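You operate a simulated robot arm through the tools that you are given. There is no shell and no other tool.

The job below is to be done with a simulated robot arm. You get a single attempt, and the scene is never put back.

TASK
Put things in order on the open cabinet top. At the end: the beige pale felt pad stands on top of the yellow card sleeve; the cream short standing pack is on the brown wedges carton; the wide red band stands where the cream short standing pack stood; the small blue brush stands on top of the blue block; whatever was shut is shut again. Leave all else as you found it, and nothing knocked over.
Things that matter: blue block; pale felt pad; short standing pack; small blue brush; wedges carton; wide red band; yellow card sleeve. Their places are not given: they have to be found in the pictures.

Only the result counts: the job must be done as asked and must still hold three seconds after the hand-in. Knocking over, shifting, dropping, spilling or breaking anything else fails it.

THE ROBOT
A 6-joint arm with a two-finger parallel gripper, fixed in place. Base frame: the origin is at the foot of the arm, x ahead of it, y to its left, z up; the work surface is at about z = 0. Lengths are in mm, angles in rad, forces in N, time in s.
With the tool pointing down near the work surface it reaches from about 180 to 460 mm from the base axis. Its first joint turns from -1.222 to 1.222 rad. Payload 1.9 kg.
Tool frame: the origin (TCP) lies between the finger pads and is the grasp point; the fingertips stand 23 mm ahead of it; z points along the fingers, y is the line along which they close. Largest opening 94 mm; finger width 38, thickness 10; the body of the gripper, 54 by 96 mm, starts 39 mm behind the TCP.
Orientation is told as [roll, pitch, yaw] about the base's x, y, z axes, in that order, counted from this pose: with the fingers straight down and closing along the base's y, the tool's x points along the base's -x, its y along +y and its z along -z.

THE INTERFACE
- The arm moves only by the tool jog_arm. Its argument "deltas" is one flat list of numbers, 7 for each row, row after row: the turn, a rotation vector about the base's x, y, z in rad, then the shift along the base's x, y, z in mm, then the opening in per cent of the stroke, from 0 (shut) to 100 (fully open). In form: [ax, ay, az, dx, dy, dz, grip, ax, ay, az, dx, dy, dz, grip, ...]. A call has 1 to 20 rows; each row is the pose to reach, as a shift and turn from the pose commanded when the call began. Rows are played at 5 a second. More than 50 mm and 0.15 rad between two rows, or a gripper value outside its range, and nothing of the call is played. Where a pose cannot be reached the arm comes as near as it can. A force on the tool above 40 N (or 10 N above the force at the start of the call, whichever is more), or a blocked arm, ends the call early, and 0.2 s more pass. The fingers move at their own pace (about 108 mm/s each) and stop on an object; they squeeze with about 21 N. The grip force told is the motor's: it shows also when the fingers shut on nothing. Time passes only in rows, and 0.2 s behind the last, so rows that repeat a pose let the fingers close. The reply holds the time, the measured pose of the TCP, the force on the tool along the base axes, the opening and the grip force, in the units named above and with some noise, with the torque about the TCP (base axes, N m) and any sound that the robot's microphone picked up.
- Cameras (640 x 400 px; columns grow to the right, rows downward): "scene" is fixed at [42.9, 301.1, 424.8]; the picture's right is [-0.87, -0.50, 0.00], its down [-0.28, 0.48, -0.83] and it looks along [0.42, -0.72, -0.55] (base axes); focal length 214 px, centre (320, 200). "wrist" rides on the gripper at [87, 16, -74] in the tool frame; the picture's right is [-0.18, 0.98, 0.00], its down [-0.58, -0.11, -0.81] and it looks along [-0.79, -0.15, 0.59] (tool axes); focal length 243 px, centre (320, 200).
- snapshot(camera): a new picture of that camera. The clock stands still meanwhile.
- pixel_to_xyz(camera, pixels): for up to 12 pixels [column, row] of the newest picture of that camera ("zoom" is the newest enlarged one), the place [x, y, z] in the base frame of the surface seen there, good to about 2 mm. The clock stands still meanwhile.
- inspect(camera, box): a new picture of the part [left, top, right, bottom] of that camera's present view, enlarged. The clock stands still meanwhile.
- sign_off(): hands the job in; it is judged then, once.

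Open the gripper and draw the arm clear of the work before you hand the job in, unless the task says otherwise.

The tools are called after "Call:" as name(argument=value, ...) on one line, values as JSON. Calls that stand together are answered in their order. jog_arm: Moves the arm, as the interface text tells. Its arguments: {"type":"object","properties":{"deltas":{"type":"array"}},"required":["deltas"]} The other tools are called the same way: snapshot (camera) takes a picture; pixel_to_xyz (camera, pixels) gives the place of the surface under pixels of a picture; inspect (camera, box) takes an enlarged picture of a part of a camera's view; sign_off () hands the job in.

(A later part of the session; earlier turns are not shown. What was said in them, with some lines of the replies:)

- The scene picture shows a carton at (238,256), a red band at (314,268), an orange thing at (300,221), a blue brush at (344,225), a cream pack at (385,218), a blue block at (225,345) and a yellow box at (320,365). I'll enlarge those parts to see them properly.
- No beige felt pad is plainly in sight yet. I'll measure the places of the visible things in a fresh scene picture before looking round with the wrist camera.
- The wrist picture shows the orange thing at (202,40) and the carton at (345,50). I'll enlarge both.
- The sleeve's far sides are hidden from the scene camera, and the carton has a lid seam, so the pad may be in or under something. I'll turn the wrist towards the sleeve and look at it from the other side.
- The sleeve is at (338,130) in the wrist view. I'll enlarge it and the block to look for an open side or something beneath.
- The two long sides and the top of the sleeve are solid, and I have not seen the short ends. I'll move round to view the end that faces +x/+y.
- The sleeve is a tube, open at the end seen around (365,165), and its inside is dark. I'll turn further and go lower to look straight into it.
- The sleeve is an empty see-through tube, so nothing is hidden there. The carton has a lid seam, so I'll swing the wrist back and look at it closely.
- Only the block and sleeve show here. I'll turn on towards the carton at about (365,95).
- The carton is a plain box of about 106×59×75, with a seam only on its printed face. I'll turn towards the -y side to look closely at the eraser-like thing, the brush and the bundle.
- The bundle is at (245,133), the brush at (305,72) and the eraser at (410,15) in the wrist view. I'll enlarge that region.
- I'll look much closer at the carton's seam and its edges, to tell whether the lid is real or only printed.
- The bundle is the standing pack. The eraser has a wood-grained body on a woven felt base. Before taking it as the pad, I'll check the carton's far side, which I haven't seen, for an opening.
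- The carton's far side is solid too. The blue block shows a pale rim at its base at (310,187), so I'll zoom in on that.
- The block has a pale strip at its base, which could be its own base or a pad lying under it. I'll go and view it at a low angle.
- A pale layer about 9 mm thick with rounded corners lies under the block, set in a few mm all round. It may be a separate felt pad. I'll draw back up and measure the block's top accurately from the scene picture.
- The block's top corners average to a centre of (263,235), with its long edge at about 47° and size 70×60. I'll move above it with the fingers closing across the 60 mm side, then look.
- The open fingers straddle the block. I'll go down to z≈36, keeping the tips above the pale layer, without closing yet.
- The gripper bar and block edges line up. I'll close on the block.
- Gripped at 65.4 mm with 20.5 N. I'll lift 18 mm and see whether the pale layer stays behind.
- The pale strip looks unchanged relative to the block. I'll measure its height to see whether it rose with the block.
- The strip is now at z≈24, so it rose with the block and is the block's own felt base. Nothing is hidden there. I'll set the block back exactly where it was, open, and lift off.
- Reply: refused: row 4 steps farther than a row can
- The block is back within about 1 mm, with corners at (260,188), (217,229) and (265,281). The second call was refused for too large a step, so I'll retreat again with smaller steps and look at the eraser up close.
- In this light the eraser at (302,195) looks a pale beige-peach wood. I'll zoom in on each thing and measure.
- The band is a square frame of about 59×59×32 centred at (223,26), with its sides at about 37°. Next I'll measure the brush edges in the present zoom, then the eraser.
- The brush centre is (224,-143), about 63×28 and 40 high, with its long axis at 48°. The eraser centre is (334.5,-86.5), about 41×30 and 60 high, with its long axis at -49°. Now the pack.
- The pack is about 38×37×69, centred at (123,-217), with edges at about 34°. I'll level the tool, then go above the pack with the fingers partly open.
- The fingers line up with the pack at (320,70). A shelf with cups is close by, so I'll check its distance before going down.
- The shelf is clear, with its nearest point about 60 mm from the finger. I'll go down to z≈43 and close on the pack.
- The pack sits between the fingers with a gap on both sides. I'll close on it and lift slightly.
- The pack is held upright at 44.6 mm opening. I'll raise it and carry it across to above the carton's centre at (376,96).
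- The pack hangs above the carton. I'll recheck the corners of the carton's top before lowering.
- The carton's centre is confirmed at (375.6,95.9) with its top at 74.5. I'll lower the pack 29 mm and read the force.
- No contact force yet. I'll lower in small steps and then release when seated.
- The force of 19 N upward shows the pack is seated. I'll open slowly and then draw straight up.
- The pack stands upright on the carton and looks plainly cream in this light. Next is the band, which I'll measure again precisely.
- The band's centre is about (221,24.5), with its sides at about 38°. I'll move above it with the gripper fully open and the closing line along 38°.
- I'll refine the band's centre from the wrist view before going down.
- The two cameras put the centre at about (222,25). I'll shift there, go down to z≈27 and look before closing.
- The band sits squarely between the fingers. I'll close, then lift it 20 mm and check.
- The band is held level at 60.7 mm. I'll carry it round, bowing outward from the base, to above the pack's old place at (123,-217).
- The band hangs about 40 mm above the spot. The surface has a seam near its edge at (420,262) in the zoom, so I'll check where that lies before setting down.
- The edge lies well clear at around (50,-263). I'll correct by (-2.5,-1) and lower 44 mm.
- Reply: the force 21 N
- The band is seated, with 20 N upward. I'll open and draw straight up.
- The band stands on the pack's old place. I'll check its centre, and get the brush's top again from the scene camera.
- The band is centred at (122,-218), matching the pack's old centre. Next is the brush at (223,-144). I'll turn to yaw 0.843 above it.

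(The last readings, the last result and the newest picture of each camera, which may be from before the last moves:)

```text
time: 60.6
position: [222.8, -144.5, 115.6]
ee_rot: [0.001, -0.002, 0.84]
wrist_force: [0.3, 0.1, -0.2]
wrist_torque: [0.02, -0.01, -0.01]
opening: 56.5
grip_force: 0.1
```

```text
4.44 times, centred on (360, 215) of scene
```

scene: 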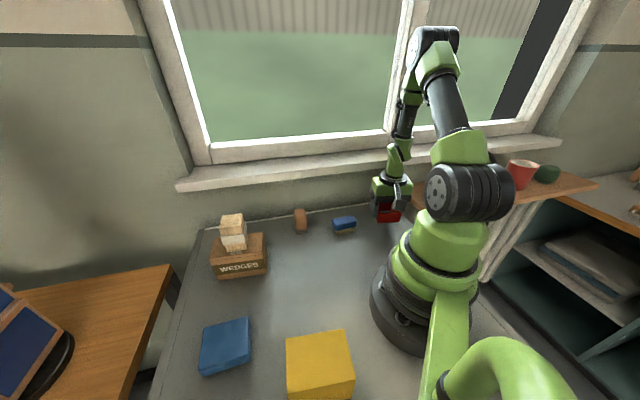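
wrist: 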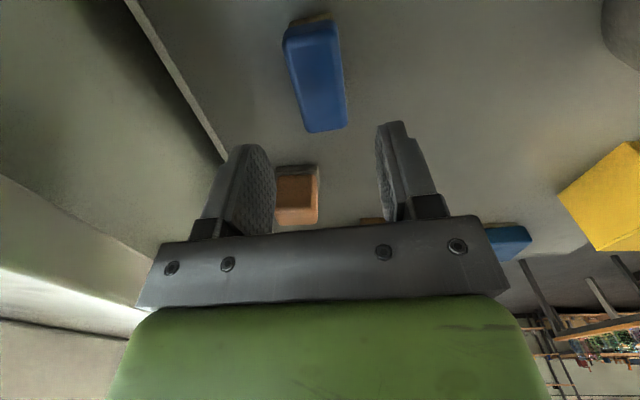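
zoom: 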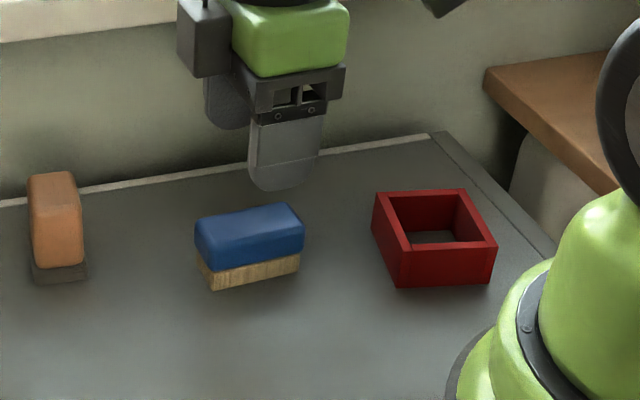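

The brush is aligned between the fingers. I'll go down to z≈38 and check.

Call:
jog_arm(deltas=[0, 0, 0, 0.5, 0.5, -25, 60, 0, 0, 0, 0.5, 0.5, -50, 60, 0, 0, 0, 0.5, 0.5, -70, 60, 0, 0, 0, 0.5, 0.5, -78, 60, 0, 0, 0, 0.5, 0.5, -78, 60])

Call:
snapshot(camera="wrist")

Call:
inspect(camera="scene", box=[310, 180, 390, 250])

```text
time: 61.8
position: [223.6, -141.9, 36.6]
ee_rot: [0.0, -0.003, 0.841]
wrist_force: [0.6, -0.5, 0.1]
wrist_torque: [0.0, 0.02, 0.0]
opening: 56.4
grip_force: 0.0
```

```text
taken
```

wrist: 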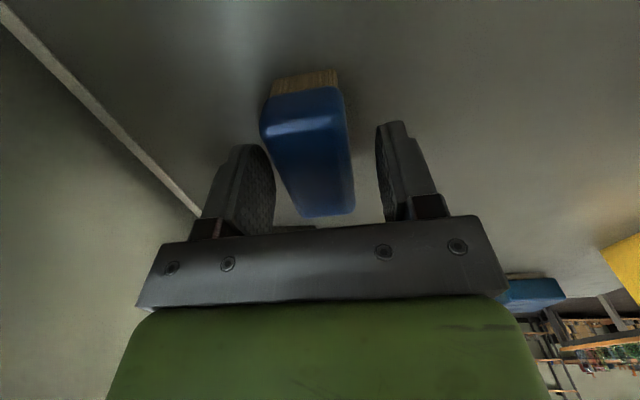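

```text
5.71 times, centred on (350, 215) of scene
```

zoom: 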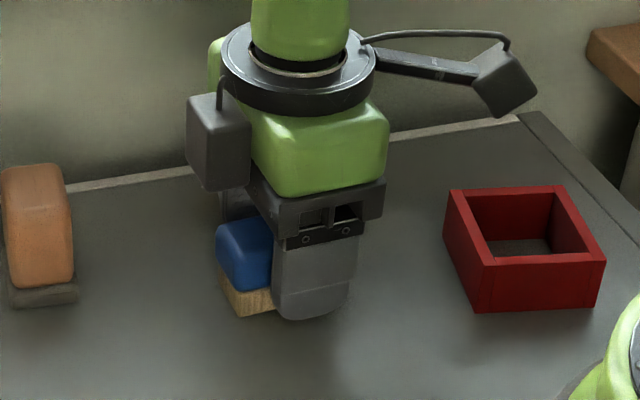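

The fingers straddle the brush with gaps on both sides. I'll close and lift 20 mm.

Call:
jog_arm(deltas=[0, 0, 0, 0, 0, 0, 45, 0, 0, 0, 0, 0, 0, 35, 0, 0, 0, 0, 0, 0, 25, 0, 0, 0, 0, 0, 0, 18, 0, 0, 0, 0, 0, 0, 15, 0, 0, 0, 0, 0, 0, 15, 0, 0, 0, 0, 0, 4, 15, 0, 0, 0, 0, 0, 12, 15, 0, 0, 0, 0, 0, 22, 15, 0, 0, 0, 0, 0, 22, 15])

Call:
snapshot(camera="wrist")

Call:
inspect(camera="scene", box=[310, 180, 390, 250])

```text
time: 64.0
position: [223.5, -143.4, 60.7]
ee_rot: [0.0, -0.002, 0.841]
wrist_force: [-0.4, -0.3, -0.1]
wrist_torque: [0.02, -0.04, 0.0]
opening: 33.4
grip_force: 21.0
```

```text
taken
```

wrist: 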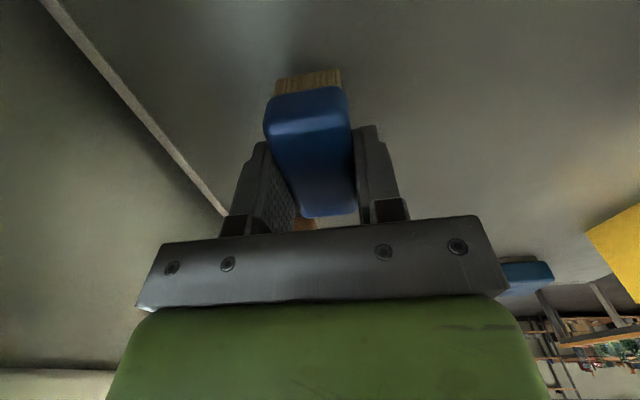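

```text
5.71 times, centred on (350, 215) of scene
```

zoom: 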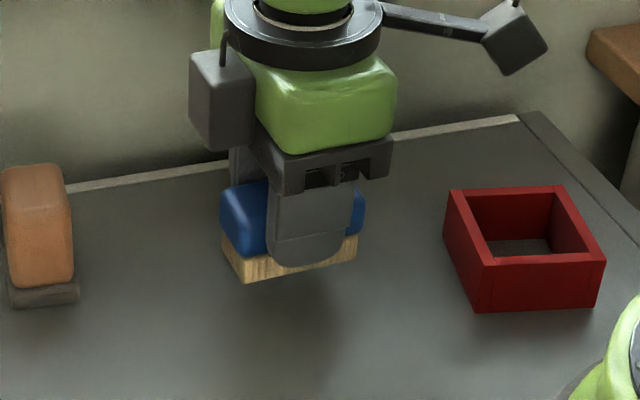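

The brush is held level at 33.4 mm. I'll raise it and carry it across to above the blue block at (262.5,234.5).

Call:
jog_arm(deltas=[0, 0, 0, 0, 0, 40, 15, 0, 0, 0, 0, 0, 80, 15, 0, 0, 0, 2, 25, 110, 15, 0, 0, 0, 5, 66, 115, 15, 0, 0, 0, 8, 108, 115, 15, 0, 0, 0, 10, 150, 115, 15, 0, 0, 0, 14, 192, 115, 15, 0, 0, 0, 18, 234, 115, 15, 0, 0, -0.01, 24, 276, 115, 15, 0, 0, -0.02, 30, 316, 115, 15, 0, 0, -0.02, 36, 352, 110, 15, 0, 0, -0.02, 39, 378, 90, 15, 0, 0, -0.02, 39, 378, 60, 15, 0, 0, -0.02, 39, 378, 60, 15])

Call:
snapshot(camera="wrist")

Call:
snapshot(camera="scene")

Call:
inspect(camera="scene", box=[160, 260, 300, 390])

```text
time: 67.0
position: [261.5, 234.4, 120.8]
ee_rot: [-0.001, -0.003, 0.819]
wrist_force: [-0.2, 0.0, -0.1]
wrist_torque: [0.01, -0.01, 0.0]
opening: 33.2
grip_force: 21.3
```

```text
taken
```

wrist: 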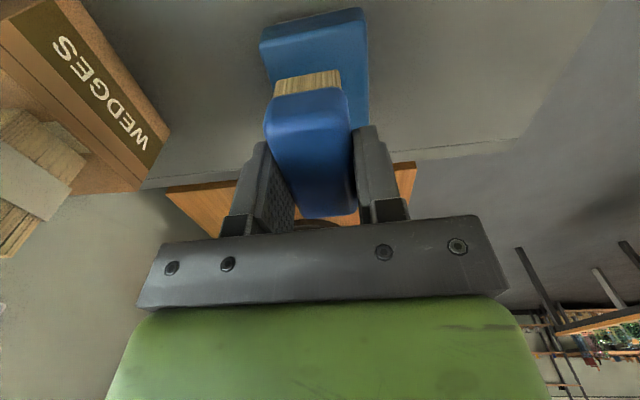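

```text
taken
```

scene: 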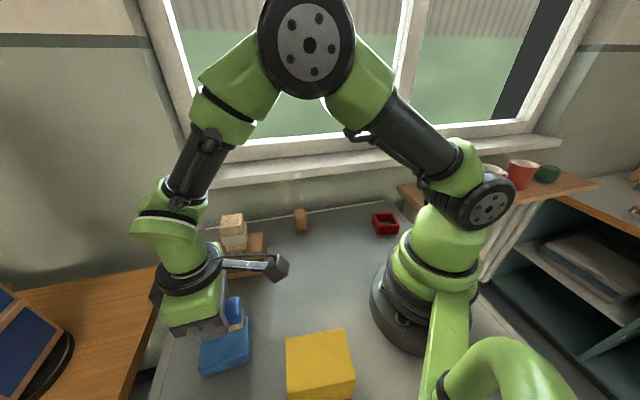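

```text
3.08 times, centred on (230, 325) of scene
```

zoom: 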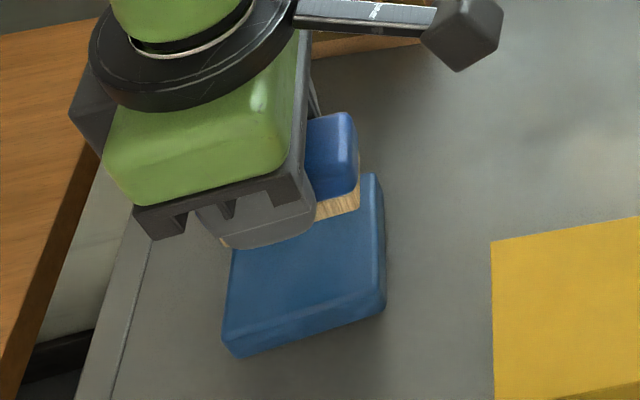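

The brush hangs above the block. I'll lower it 45 mm, then go by small steps to contact.

Call:
jog_arm(deltas=[0, 0, 0, 1, 0, -15, 15, 0, 0, 0, 1, 0, -30, 15, 0, 0, 0, 1, 0, -41, 15, 0, 0, 0, 1, 0, -45, 15, 0, 0, 0, 1, 0, -45, 15])

Call:
jog_arm(deltas=[0, 0, 0, 0, 0, -0.5, 15, 0, 0, 0, 0, 0, -1, 15, 0, 0, 0, 0, 0, -1, 15])

Call:
inspect(camera="scene", box=[160, 260, 300, 390])

Call:
snapshot(camera="wrist")

```text
time: 68.2
position: [262.8, 235.0, 75.1]
ee_rot: [0.0, -0.001, 0.82]
wrist_force: [-0.7, -0.3, -0.6]
wrist_torque: [0.01, 0.01, 0.01]
opening: 33.4
grip_force: 21.1
```

```text
time: 69.0
position: [263.8, 234.4, 74.5]
ee_rot: [-0.001, -0.001, 0.82]
wrist_force: [0.9, 1.0, -1.2]
wrist_torque: [0.02, -0.02, 0.01]
opening: 33.6
grip_force: 21.4
```

```text
3.08 times, centred on (230, 325) of scene
```

zoom: 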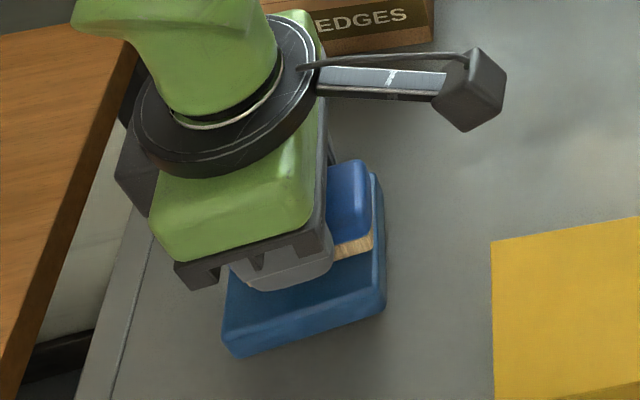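

```text
taken
```

wrist: 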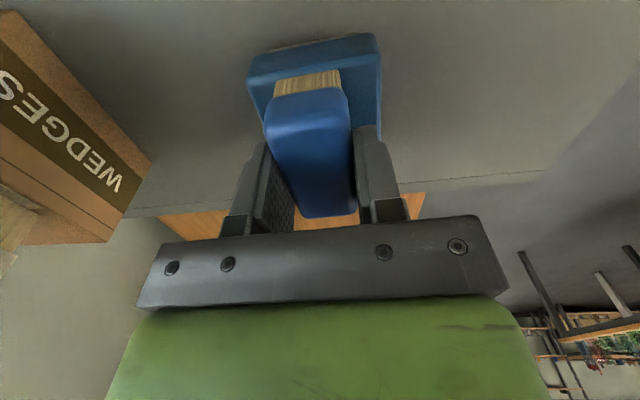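

There's no contact yet. I'll zoom in to see how the brush's base sits over the block's edge before the last millimetre.

Call:
inspect(camera="wrist", box=[240, 30, 400, 130])

Call:
pixel_to_xyz(camera="zoom", pixels=[[140, 215], [400, 175], [150, 255], [405, 215], [270, 200], [60, 210], [560, 130], [150, 200], [400, 155], [270, 170], [45, 170]])

```text
4.00 times, centred on (320, 80) of wrist
```

zoom: 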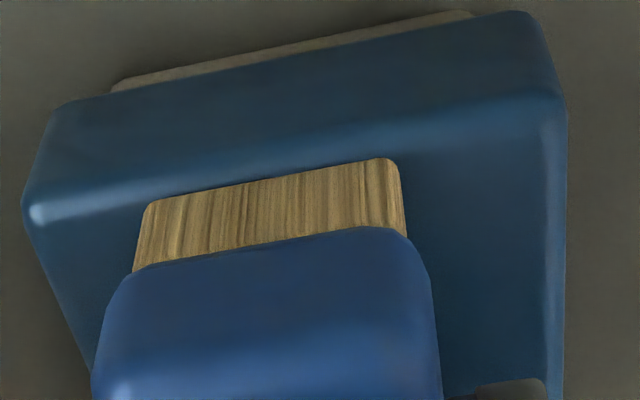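

```text
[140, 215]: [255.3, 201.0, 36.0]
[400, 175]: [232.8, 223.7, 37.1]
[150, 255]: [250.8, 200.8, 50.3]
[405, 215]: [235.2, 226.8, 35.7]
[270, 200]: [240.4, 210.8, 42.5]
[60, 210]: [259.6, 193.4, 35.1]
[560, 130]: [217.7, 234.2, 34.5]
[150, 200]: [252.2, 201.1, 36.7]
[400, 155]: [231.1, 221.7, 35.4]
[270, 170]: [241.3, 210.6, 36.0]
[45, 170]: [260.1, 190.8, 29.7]
```

The brush base is about 3 mm off along the block and 4 mm off across it. I'll raise 3 mm, shift by (-1,+5), and come down to contact.

Call:
jog_arm(deltas=[0, 0, 0, 0, 0, 3, 15, 0, 0, 0, -1, 5, 3, 15, 0, 0, 0, -1, 5, 1, 15, 0, 0, 0, -1, 5, -0.5, 15, 0, 0, 0, -1, 5, -1, 15, 0, 0, 0, -1, 5, -1, 15])

Call:
inspect(camera="wrist", box=[240, 30, 400, 130])

```text
time: 70.4
position: [262.5, 240.2, 73.8]
ee_rot: [0.0, -0.005, 0.821]
wrist_force: [-3.3, -2.0, 12.3]
wrist_torque: [-0.13, 0.17, -0.04]
opening: 33.4
grip_force: 21.0
```

```text
4.00 times, centred on (320, 80) of wrist
```

zoom: 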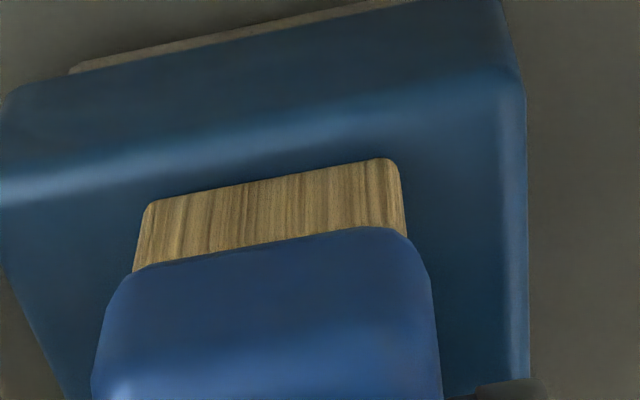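

The brush is centred and in contact at 12 N. I'll open and draw straight up.

Call:
jog_arm(deltas=[0, 0, 0, 0, 0, 0.4, 15, 0, 0, 0, 0, 0, 0.5, 40, 0, 0, 0, 0, 0, 0.5, 55, 0, 0, 0, 0, 0, 0.5, 65, 0, 0, 0, 0, 0, 0.5, 65, 0, 0, 0, 0, 0, 15, 65, 0, 0, 0, 0, 0, 45, 65, 0, 0, 0, 0, 0, 90, 65, 0, 0, 0, 0, -40, 110, 65, 0, 0, 0, 0, -80, 120, 65])

Call:
snapshot(camera="scene")

Call:
inspect(camera="scene", box=[180, 290, 280, 390])

Call:
inspect(camera="scene", box=[270, 310, 370, 400])

Call:
pixel_to_xyz(camera="zoom", pixels=[[168, 128], [426, 84], [478, 308], [176, 373], [320, 220], [297, 105], [330, 340], [172, 250], [450, 195], [300, 365]])

```text
time: 72.6
position: [262.0, 160.2, 193.5]
ee_rot: [-0.001, -0.002, 0.822]
wrist_force: [-0.1, -0.4, 0.5]
wrist_torque: [-0.02, 0.02, 0.01]
opening: 61.0
grip_force: 0.1
```

```text
taken
```

scene: 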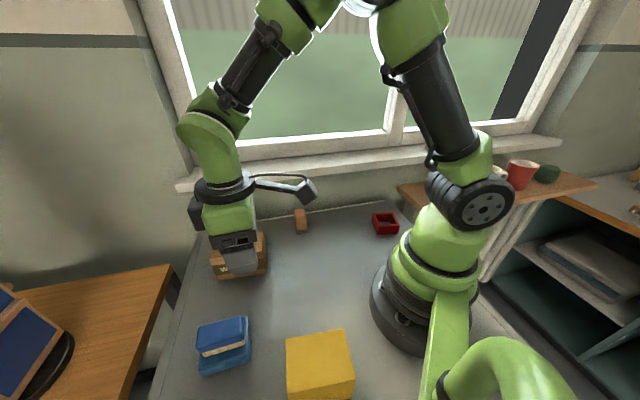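

```text
4.00 times, centred on (230, 340) of scene
```

zoom: 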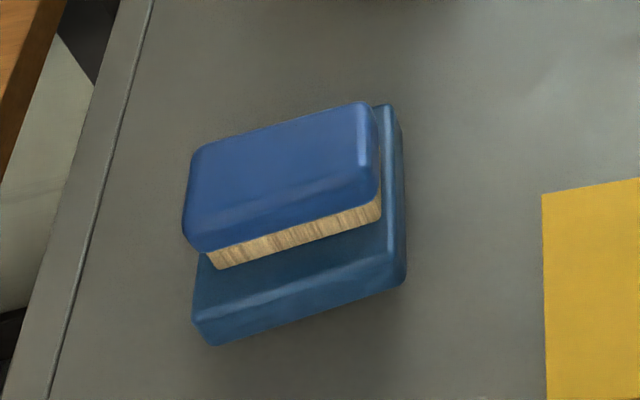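

```text
4.44 times, centred on (320, 355) of scene
```

zoom: 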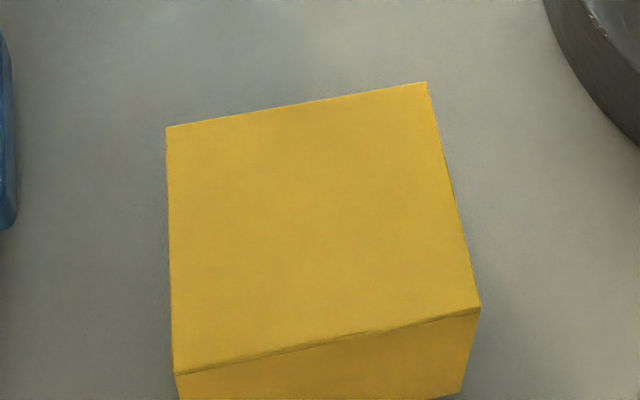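

```text
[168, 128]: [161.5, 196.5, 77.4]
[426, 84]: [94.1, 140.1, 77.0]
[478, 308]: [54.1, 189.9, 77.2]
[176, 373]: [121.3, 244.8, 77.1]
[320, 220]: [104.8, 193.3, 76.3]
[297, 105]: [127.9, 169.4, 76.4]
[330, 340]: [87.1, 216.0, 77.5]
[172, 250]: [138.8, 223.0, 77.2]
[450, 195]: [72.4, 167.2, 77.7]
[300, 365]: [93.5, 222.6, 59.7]
```

The brush stands well on the block. The sleeve's top is centred at (108,193), z≈77. I'll now go above the pad at (334.5,-86.5), staying high past the pack.

Call:
jog_arm(deltas=[0, 0, -0.14, 0, -20, 5, 65, 0, 0, -0.28, 0, -42, 10, 65, 0, 0, -0.42, 0, -64, 10, 65, 0, 0, -0.56, 0, -86, 10, 65, 0, 0, -0.7, 5, -108, 10, 60, 0, 0, -0.84, 10, -130, 10, 60, 0, 0, -0.98, 20, -152, 10, 60, 0, 0, -1.12, 30, -174, 10, 60, 0, 0, -1.26, 42, -196, 10, 60, 0, 0, -1.4, 54, -216, 10, 60, 0, 0, -1.54, 64, -232, 0, 60, 0, 0, -1.681, 72.5, -246.5, -20, 60, 0, 0, -1.681, 72.5, -246.5, -55, 60, 0, 0, -1.681, 72.5, -246.5, -55, 60])

Call:
snapshot(camera="wrist")

Call:
inspect(camera="scene", box=[250, 150, 350, 250])

```text
time: 75.6
position: [335.7, -86.7, 139.0]
ee_rot: [0.0, -0.004, -0.861]
wrist_force: [0.7, 0.4, -0.4]
wrist_torque: [-0.02, -0.01, 0.0]
opening: 56.5
grip_force: 0.0
```

```text
taken
```

wrist: 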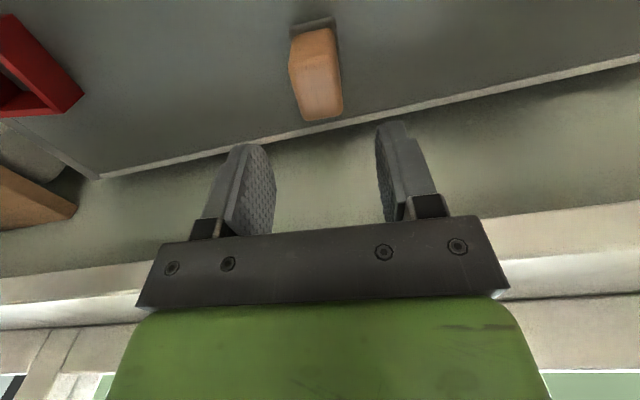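

```text
4.00 times, centred on (300, 200) of scene
```

zoom: 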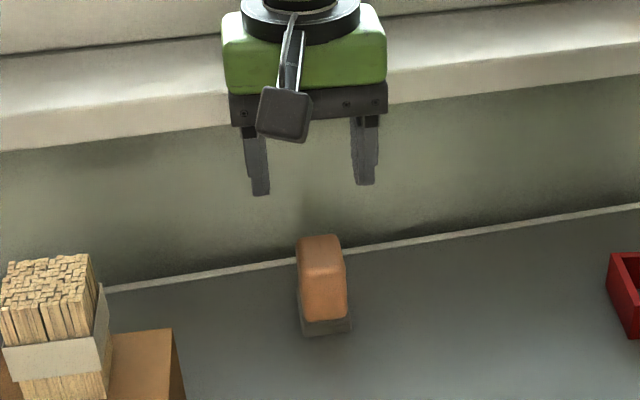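

The pad is lined up between the fingers. I'll check how close the wall and sill are behind it, and remeasure the pad.

Call:
pixel_to_xyz(camera="wrist", pixels=[[330, 180], [500, 218], [520, 140], [350, 130], [293, 65], [340, 60], [305, 112], [340, 108], [322, 90], [318, 40]])

```text
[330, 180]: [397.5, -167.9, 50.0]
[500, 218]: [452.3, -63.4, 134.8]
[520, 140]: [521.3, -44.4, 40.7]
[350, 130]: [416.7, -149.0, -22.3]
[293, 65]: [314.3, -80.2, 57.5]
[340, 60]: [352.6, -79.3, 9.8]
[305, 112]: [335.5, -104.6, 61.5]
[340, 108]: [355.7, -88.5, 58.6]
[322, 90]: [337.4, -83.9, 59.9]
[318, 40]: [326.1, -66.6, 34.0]
```

The sill's edge may be some 60 mm behind the pad at z≈135, so I'll measure that edge more exactly.

Call:
pixel_to_xyz(camera="wrist", pixels=[[60, 268], [120, 262], [150, 258], [560, 208], [600, 203], [100, 290], [560, 230], [560, 260], [60, 300]])

```text
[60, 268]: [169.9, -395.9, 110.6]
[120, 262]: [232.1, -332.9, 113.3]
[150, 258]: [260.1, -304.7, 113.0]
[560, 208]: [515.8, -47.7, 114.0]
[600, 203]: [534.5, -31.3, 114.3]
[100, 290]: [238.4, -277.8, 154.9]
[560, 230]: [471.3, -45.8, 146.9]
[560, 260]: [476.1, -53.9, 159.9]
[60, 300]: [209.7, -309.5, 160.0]
```

The sill's edge is about 67 mm behind the pad, which leaves enough room for the wrist. I'll go down to z≈42.

Call:
jog_arm(deltas=[0, 0, 0, -0.8, 0, -25, 60, 0, 0, 0, -0.8, 0, -50, 60, 0, 0, 0, -0.8, 0, -75, 60, 0, 0, 0, -0.8, 0, -90, 60, 0, 0, 0, -0.8, 0, -97, 60, 0, 0, 0, -0.8, 0, -97, 60])

Call:
snapshot(camera="wrist")

Call:
inspect(camera="scene", box=[250, 150, 350, 250])

```text
time: 77.0
position: [333.4, -87.1, 40.1]
ee_rot: [0.0, -0.002, -0.86]
wrist_force: [-0.1, 0.1, 0.7]
wrist_torque: [0.01, 0.0, 0.02]
opening: 56.2
grip_force: 0.0
```

```text
taken
```

wrist: 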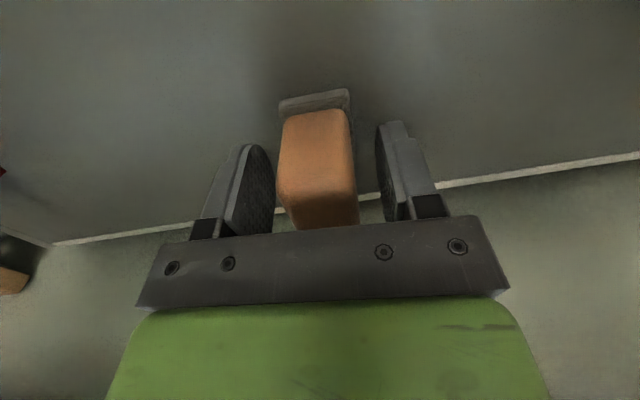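

```text
4.00 times, centred on (300, 200) of scene
```

zoom: 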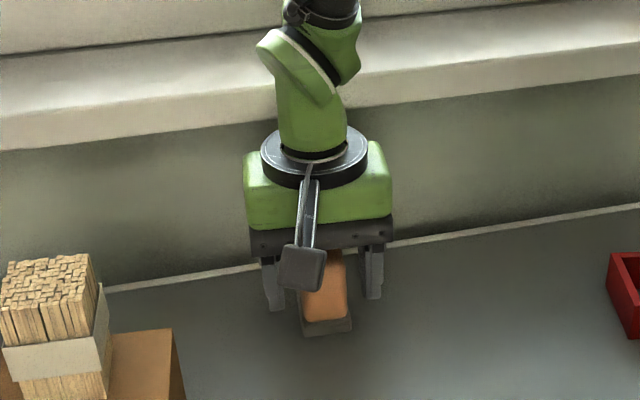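

The pad is centred between the fingers and above its grey base. I'll close and lift 22 mm.

Call:
jog_arm(deltas=[0, 0, 0, 0, 0, 0, 48, 0, 0, 0, 0, 0, 0, 38, 0, 0, 0, 0, 0, 0, 28, 0, 0, 0, 0, 0, 0, 20, 0, 0, 0, 0, 0, 0, 15, 0, 0, 0, 0, 0, 0, 15, 0, 0, 0, 0, 0, 4, 15, 0, 0, 0, 0, 0, 12, 15, 0, 0, 0, 0, 0, 22, 15, 0, 0, 0, 0, 0, 22, 15])

Call:
snapshot(camera="wrist")

Call:
inspect(camera="scene", box=[270, 180, 340, 250])

```text
time: 79.2
position: [334.9, -87.5, 65.6]
ee_rot: [0.0, -0.002, -0.86]
wrist_force: [-0.4, -0.1, -0.5]
wrist_torque: [0.02, -0.03, 0.02]
opening: 31.6
grip_force: 21.0
```

```text
taken
```

wrist: 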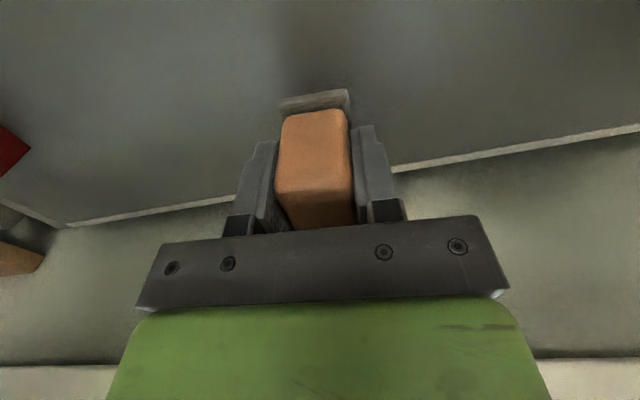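

```text
5.71 times, centred on (305, 215) of scene
```

zoom: 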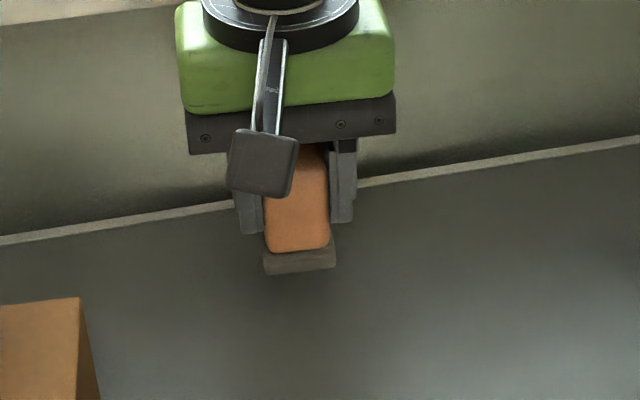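

The pad is held upright at 31.6 mm. I'll raise it and carry it across to above the sleeve's centre at (108,193).

Call:
jog_arm(deltas=[0, 0, 0, 0, 0, 40, 15, 0, 0, 0, 0, 0, 80, 15, 0, 0, 0, 0, 0, 120, 15, 0, 0, 0, -26, 35, 125, 15, 0, 0, 0, -52, 70, 125, 15, 0, 0, 0, -80, 105, 125, 15, 0, 0, 0, -108, 140, 125, 15, 0, 0, 0, -137, 175, 125, 15, 0, 0, 0, -167, 210, 125, 15, 0, 0, 0, -197, 245, 125, 15, 0, 0, 0, -226, 280, 120, 15, 0, 0, 0, -226, 280, 95, 15, 0, 0, 0, -226, 280, 75, 15, 0, 0, 0, -226, 280, 75, 15])

Call:
snapshot(camera="wrist")

Call:
snapshot(camera="scene")

Call:
inspect(camera="scene", box=[240, 240, 400, 400])

```text
time: 82.2
position: [108.4, 193.3, 139.2]
ee_rot: [-0.001, -0.004, -0.858]
wrist_force: [-0.7, 1.0, -0.6]
wrist_torque: [0.03, 0.0, 0.0]
opening: 31.6
grip_force: 21.3
```

```text
taken
```

wrist: 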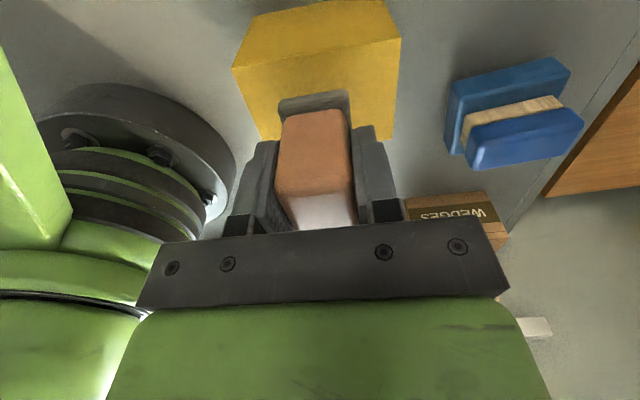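

```text
taken
```

scene: 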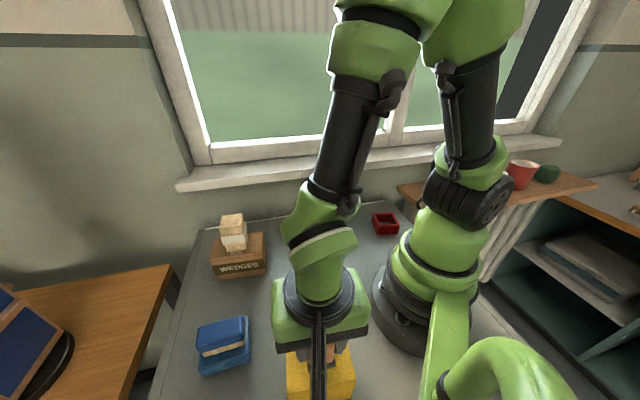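

```text
2.50 times, centred on (320, 320) of scene
```

zoom: 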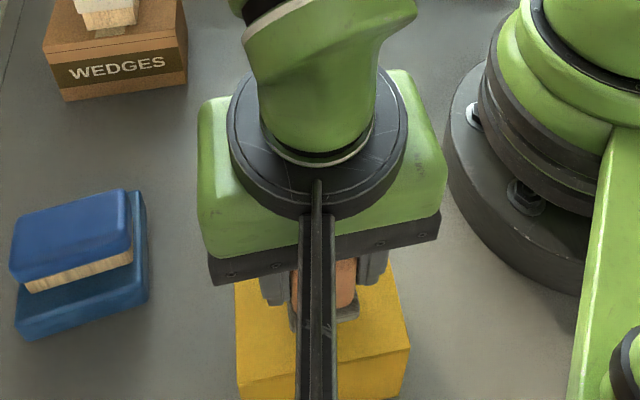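

The pad hangs about 20 mm over the middle of the sleeve's top. I'll lower it 18.5 mm and read the force.

Call:
jog_arm(deltas=[0, 0, 0, 0, 0, -8, 15, 0, 0, 0, 0, 0, -15, 15, 0, 0, 0, 0, 0, -18.5, 15, 0, 0, 0, 0, 0, -18.5, 15])

Call:
inspect(camera="wrist", box=[220, 0, 420, 150])

```text
time: 83.2
position: [107.1, 192.8, 117.4]
ee_rot: [-0.001, -0.002, -0.86]
wrist_force: [0.1, 0.2, 0.0]
wrist_torque: [0.0, -0.02, -0.02]
opening: 31.8
grip_force: 22.1
```

```text
2.67 times, centred on (320, 75) of wrist
```

zoom: 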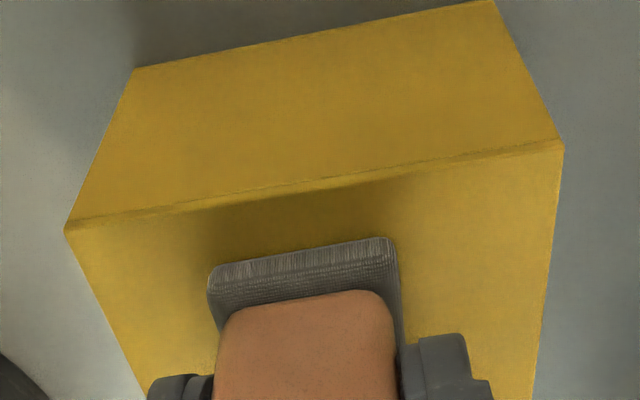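

There's no contact yet and the pad is well inside the sleeve's top. I'll lower in 0.4 mm steps.

Call:
jog_arm(deltas=[0, 0, 0, 0, 0, -0.4, 15, 0, 0, 0, 0, 0, -0.8, 15, 0, 0, 0, 0, 0, -0.8, 15])

```text
time: 84.0
position: [108.0, 193.9, 118.9]
ee_rot: [0.0, -0.001, -0.859]
wrist_force: [-0.1, -0.2, 3.7]
wrist_torque: [-0.01, -0.02, 0.01]
opening: 31.5
grip_force: 20.7
```

First contact at 3.7 N. I'll lower 0.2 mm more, then open gently and draw straight up.

Call:
jog_arm(deltas=[0, 0, 0, 0, 0, -0.2, 15, 0, 0, 0, 0, 0, -0.2, 38, 0, 0, 0, 0, 0, -0.2, 48, 0, 0, 0, 0, 0, -0.2, 58, 0, 0, 0, 0, 0, -0.2, 62, 0, 0, 0, 0, 0, 10, 62, 0, 0, 0, 0, 0, 35, 62, 0, 0, 0, 0, 0, 75, 62, 0, 0, 0, 0, 0, 115, 62])

Call:
snapshot(camera="scene")

Call:
snapshot(camera="wrist")

```text
time: 86.0
position: [107.3, 192.6, 235.8]
ee_rot: [0.0, -0.001, -0.858]
wrist_force: [-0.1, -0.4, -0.5]
wrist_torque: [-0.01, 0.03, 0.01]
opening: 58.4
grip_force: 0.1
```

```text
taken
```

scene: 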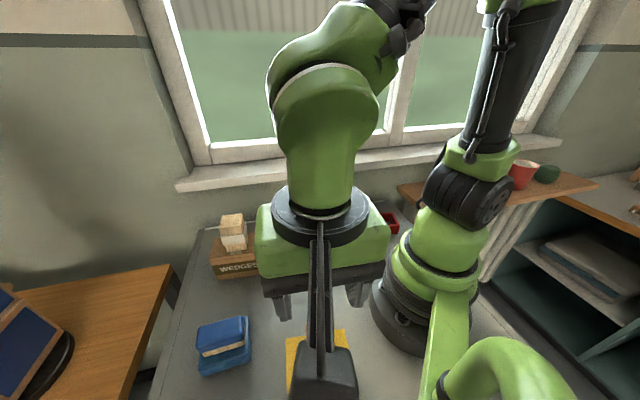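

```text
taken
```

wrist: 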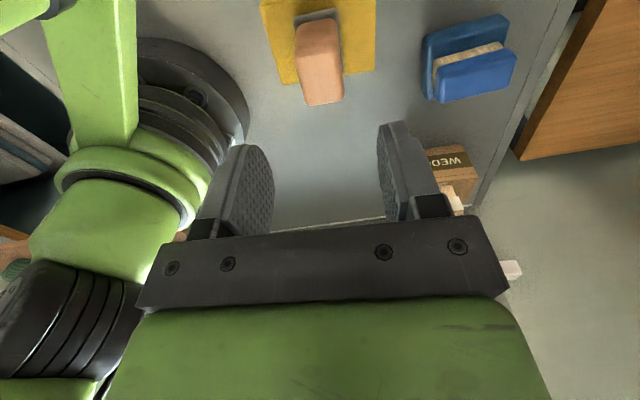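

The pad stands on the sleeve at (318,60) in the wrist view. I'll draw the arm clear and check everything.

Call:
jog_arm(deltas=[0, 0, 0, 10, -5, 35, 80, 0, 0, 0, 40, -30, 55, 100, 0, 0, 0, 70, -60, 65, 100, 0, 0, 0, 100, -90, 70, 100, 0, 0, 0, 130, -120, 75, 100, 0, 0, 0, 155, -145, 80, 100, 0, 0, 0, 175, -165, 85, 100, 0, 0, 0, 175, -165, 85, 100])

Call:
snapshot(camera="scene")

Call:
inspect(camera="scene", box=[160, 200, 400, 400])

Call:
inspect(camera="scene", box=[270, 300, 370, 400])

```text
time: 87.8
position: [283.6, 28.1, 317.0]
ee_rot: [-0.001, -0.001, -0.861]
wrist_force: [-0.4, -0.5, 0.6]
wrist_torque: [-0.03, -0.02, -0.01]
opening: 94.2
grip_force: 0.1
```

```text
taken
```

scene: 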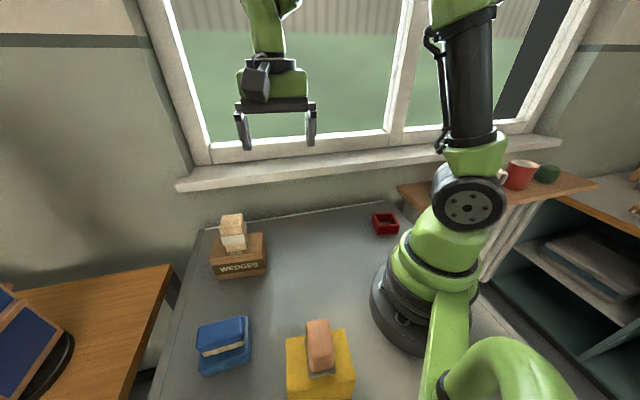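

```text
2.00 times, centred on (280, 300) of scene
```

zoom: 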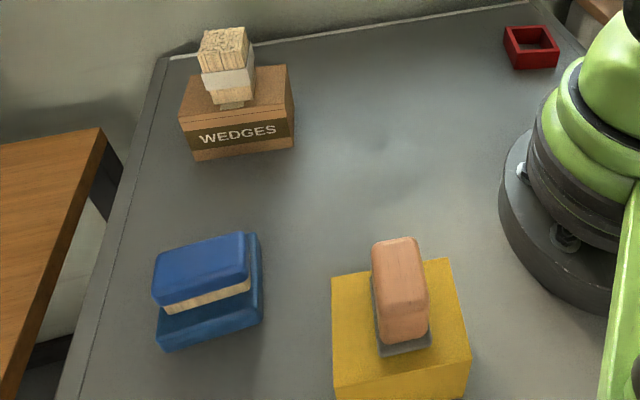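

```text
4.00 times, centred on (320, 350) of scene
```

zoom: 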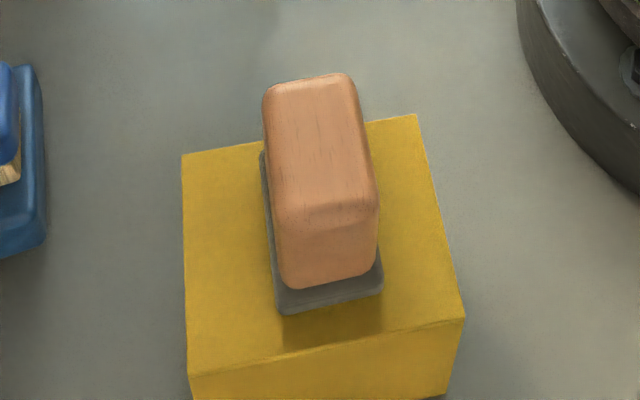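

All four placements are done and upright. The pack is on the carton at (233,240), the band is on the pack's old spot at (385,223), the brush is on the block at (222,340) and the pad is on the sleeve at (320,348). The gripper is open and clear, so I'll hand the job in.

Call:
sign_off()

```text
The job is handed in.
```

I've handed the job in, and the last scene picture showed all four placements done with nothing knocked over. I don't have the verdict yet.

- **Pad:** the felt pad stands upright in the middle of the yellow sleeve's top.
- **Pack:** the cream pack stands upright on the centre of the wedges carton.
- **Band:** the red band stands where the pack stood. I measured its centre at about (122, -218), against about (123, -217) for the pack before.
- **Brush:** the small blue brush stands on the blue block, set in from its edges.

**Pad identity:** the main uncertainty is which thing is the pad. I used the wood-bodied block with the grey felt base. It looked more salmon than beige in most light. No other felt pad turned up: the sleeve is an empty tube and I found no opening in the carton.

**Blue block moved:** while searching I lifted the blue block about 18 mm, because a pale layer under it looked like a pad. It turned out to be the block's own base. I set the block back within about 1 mm of where it was.

I opened nothing that was shut, so nothing needed closing again. The gripper is open and clear of the work.
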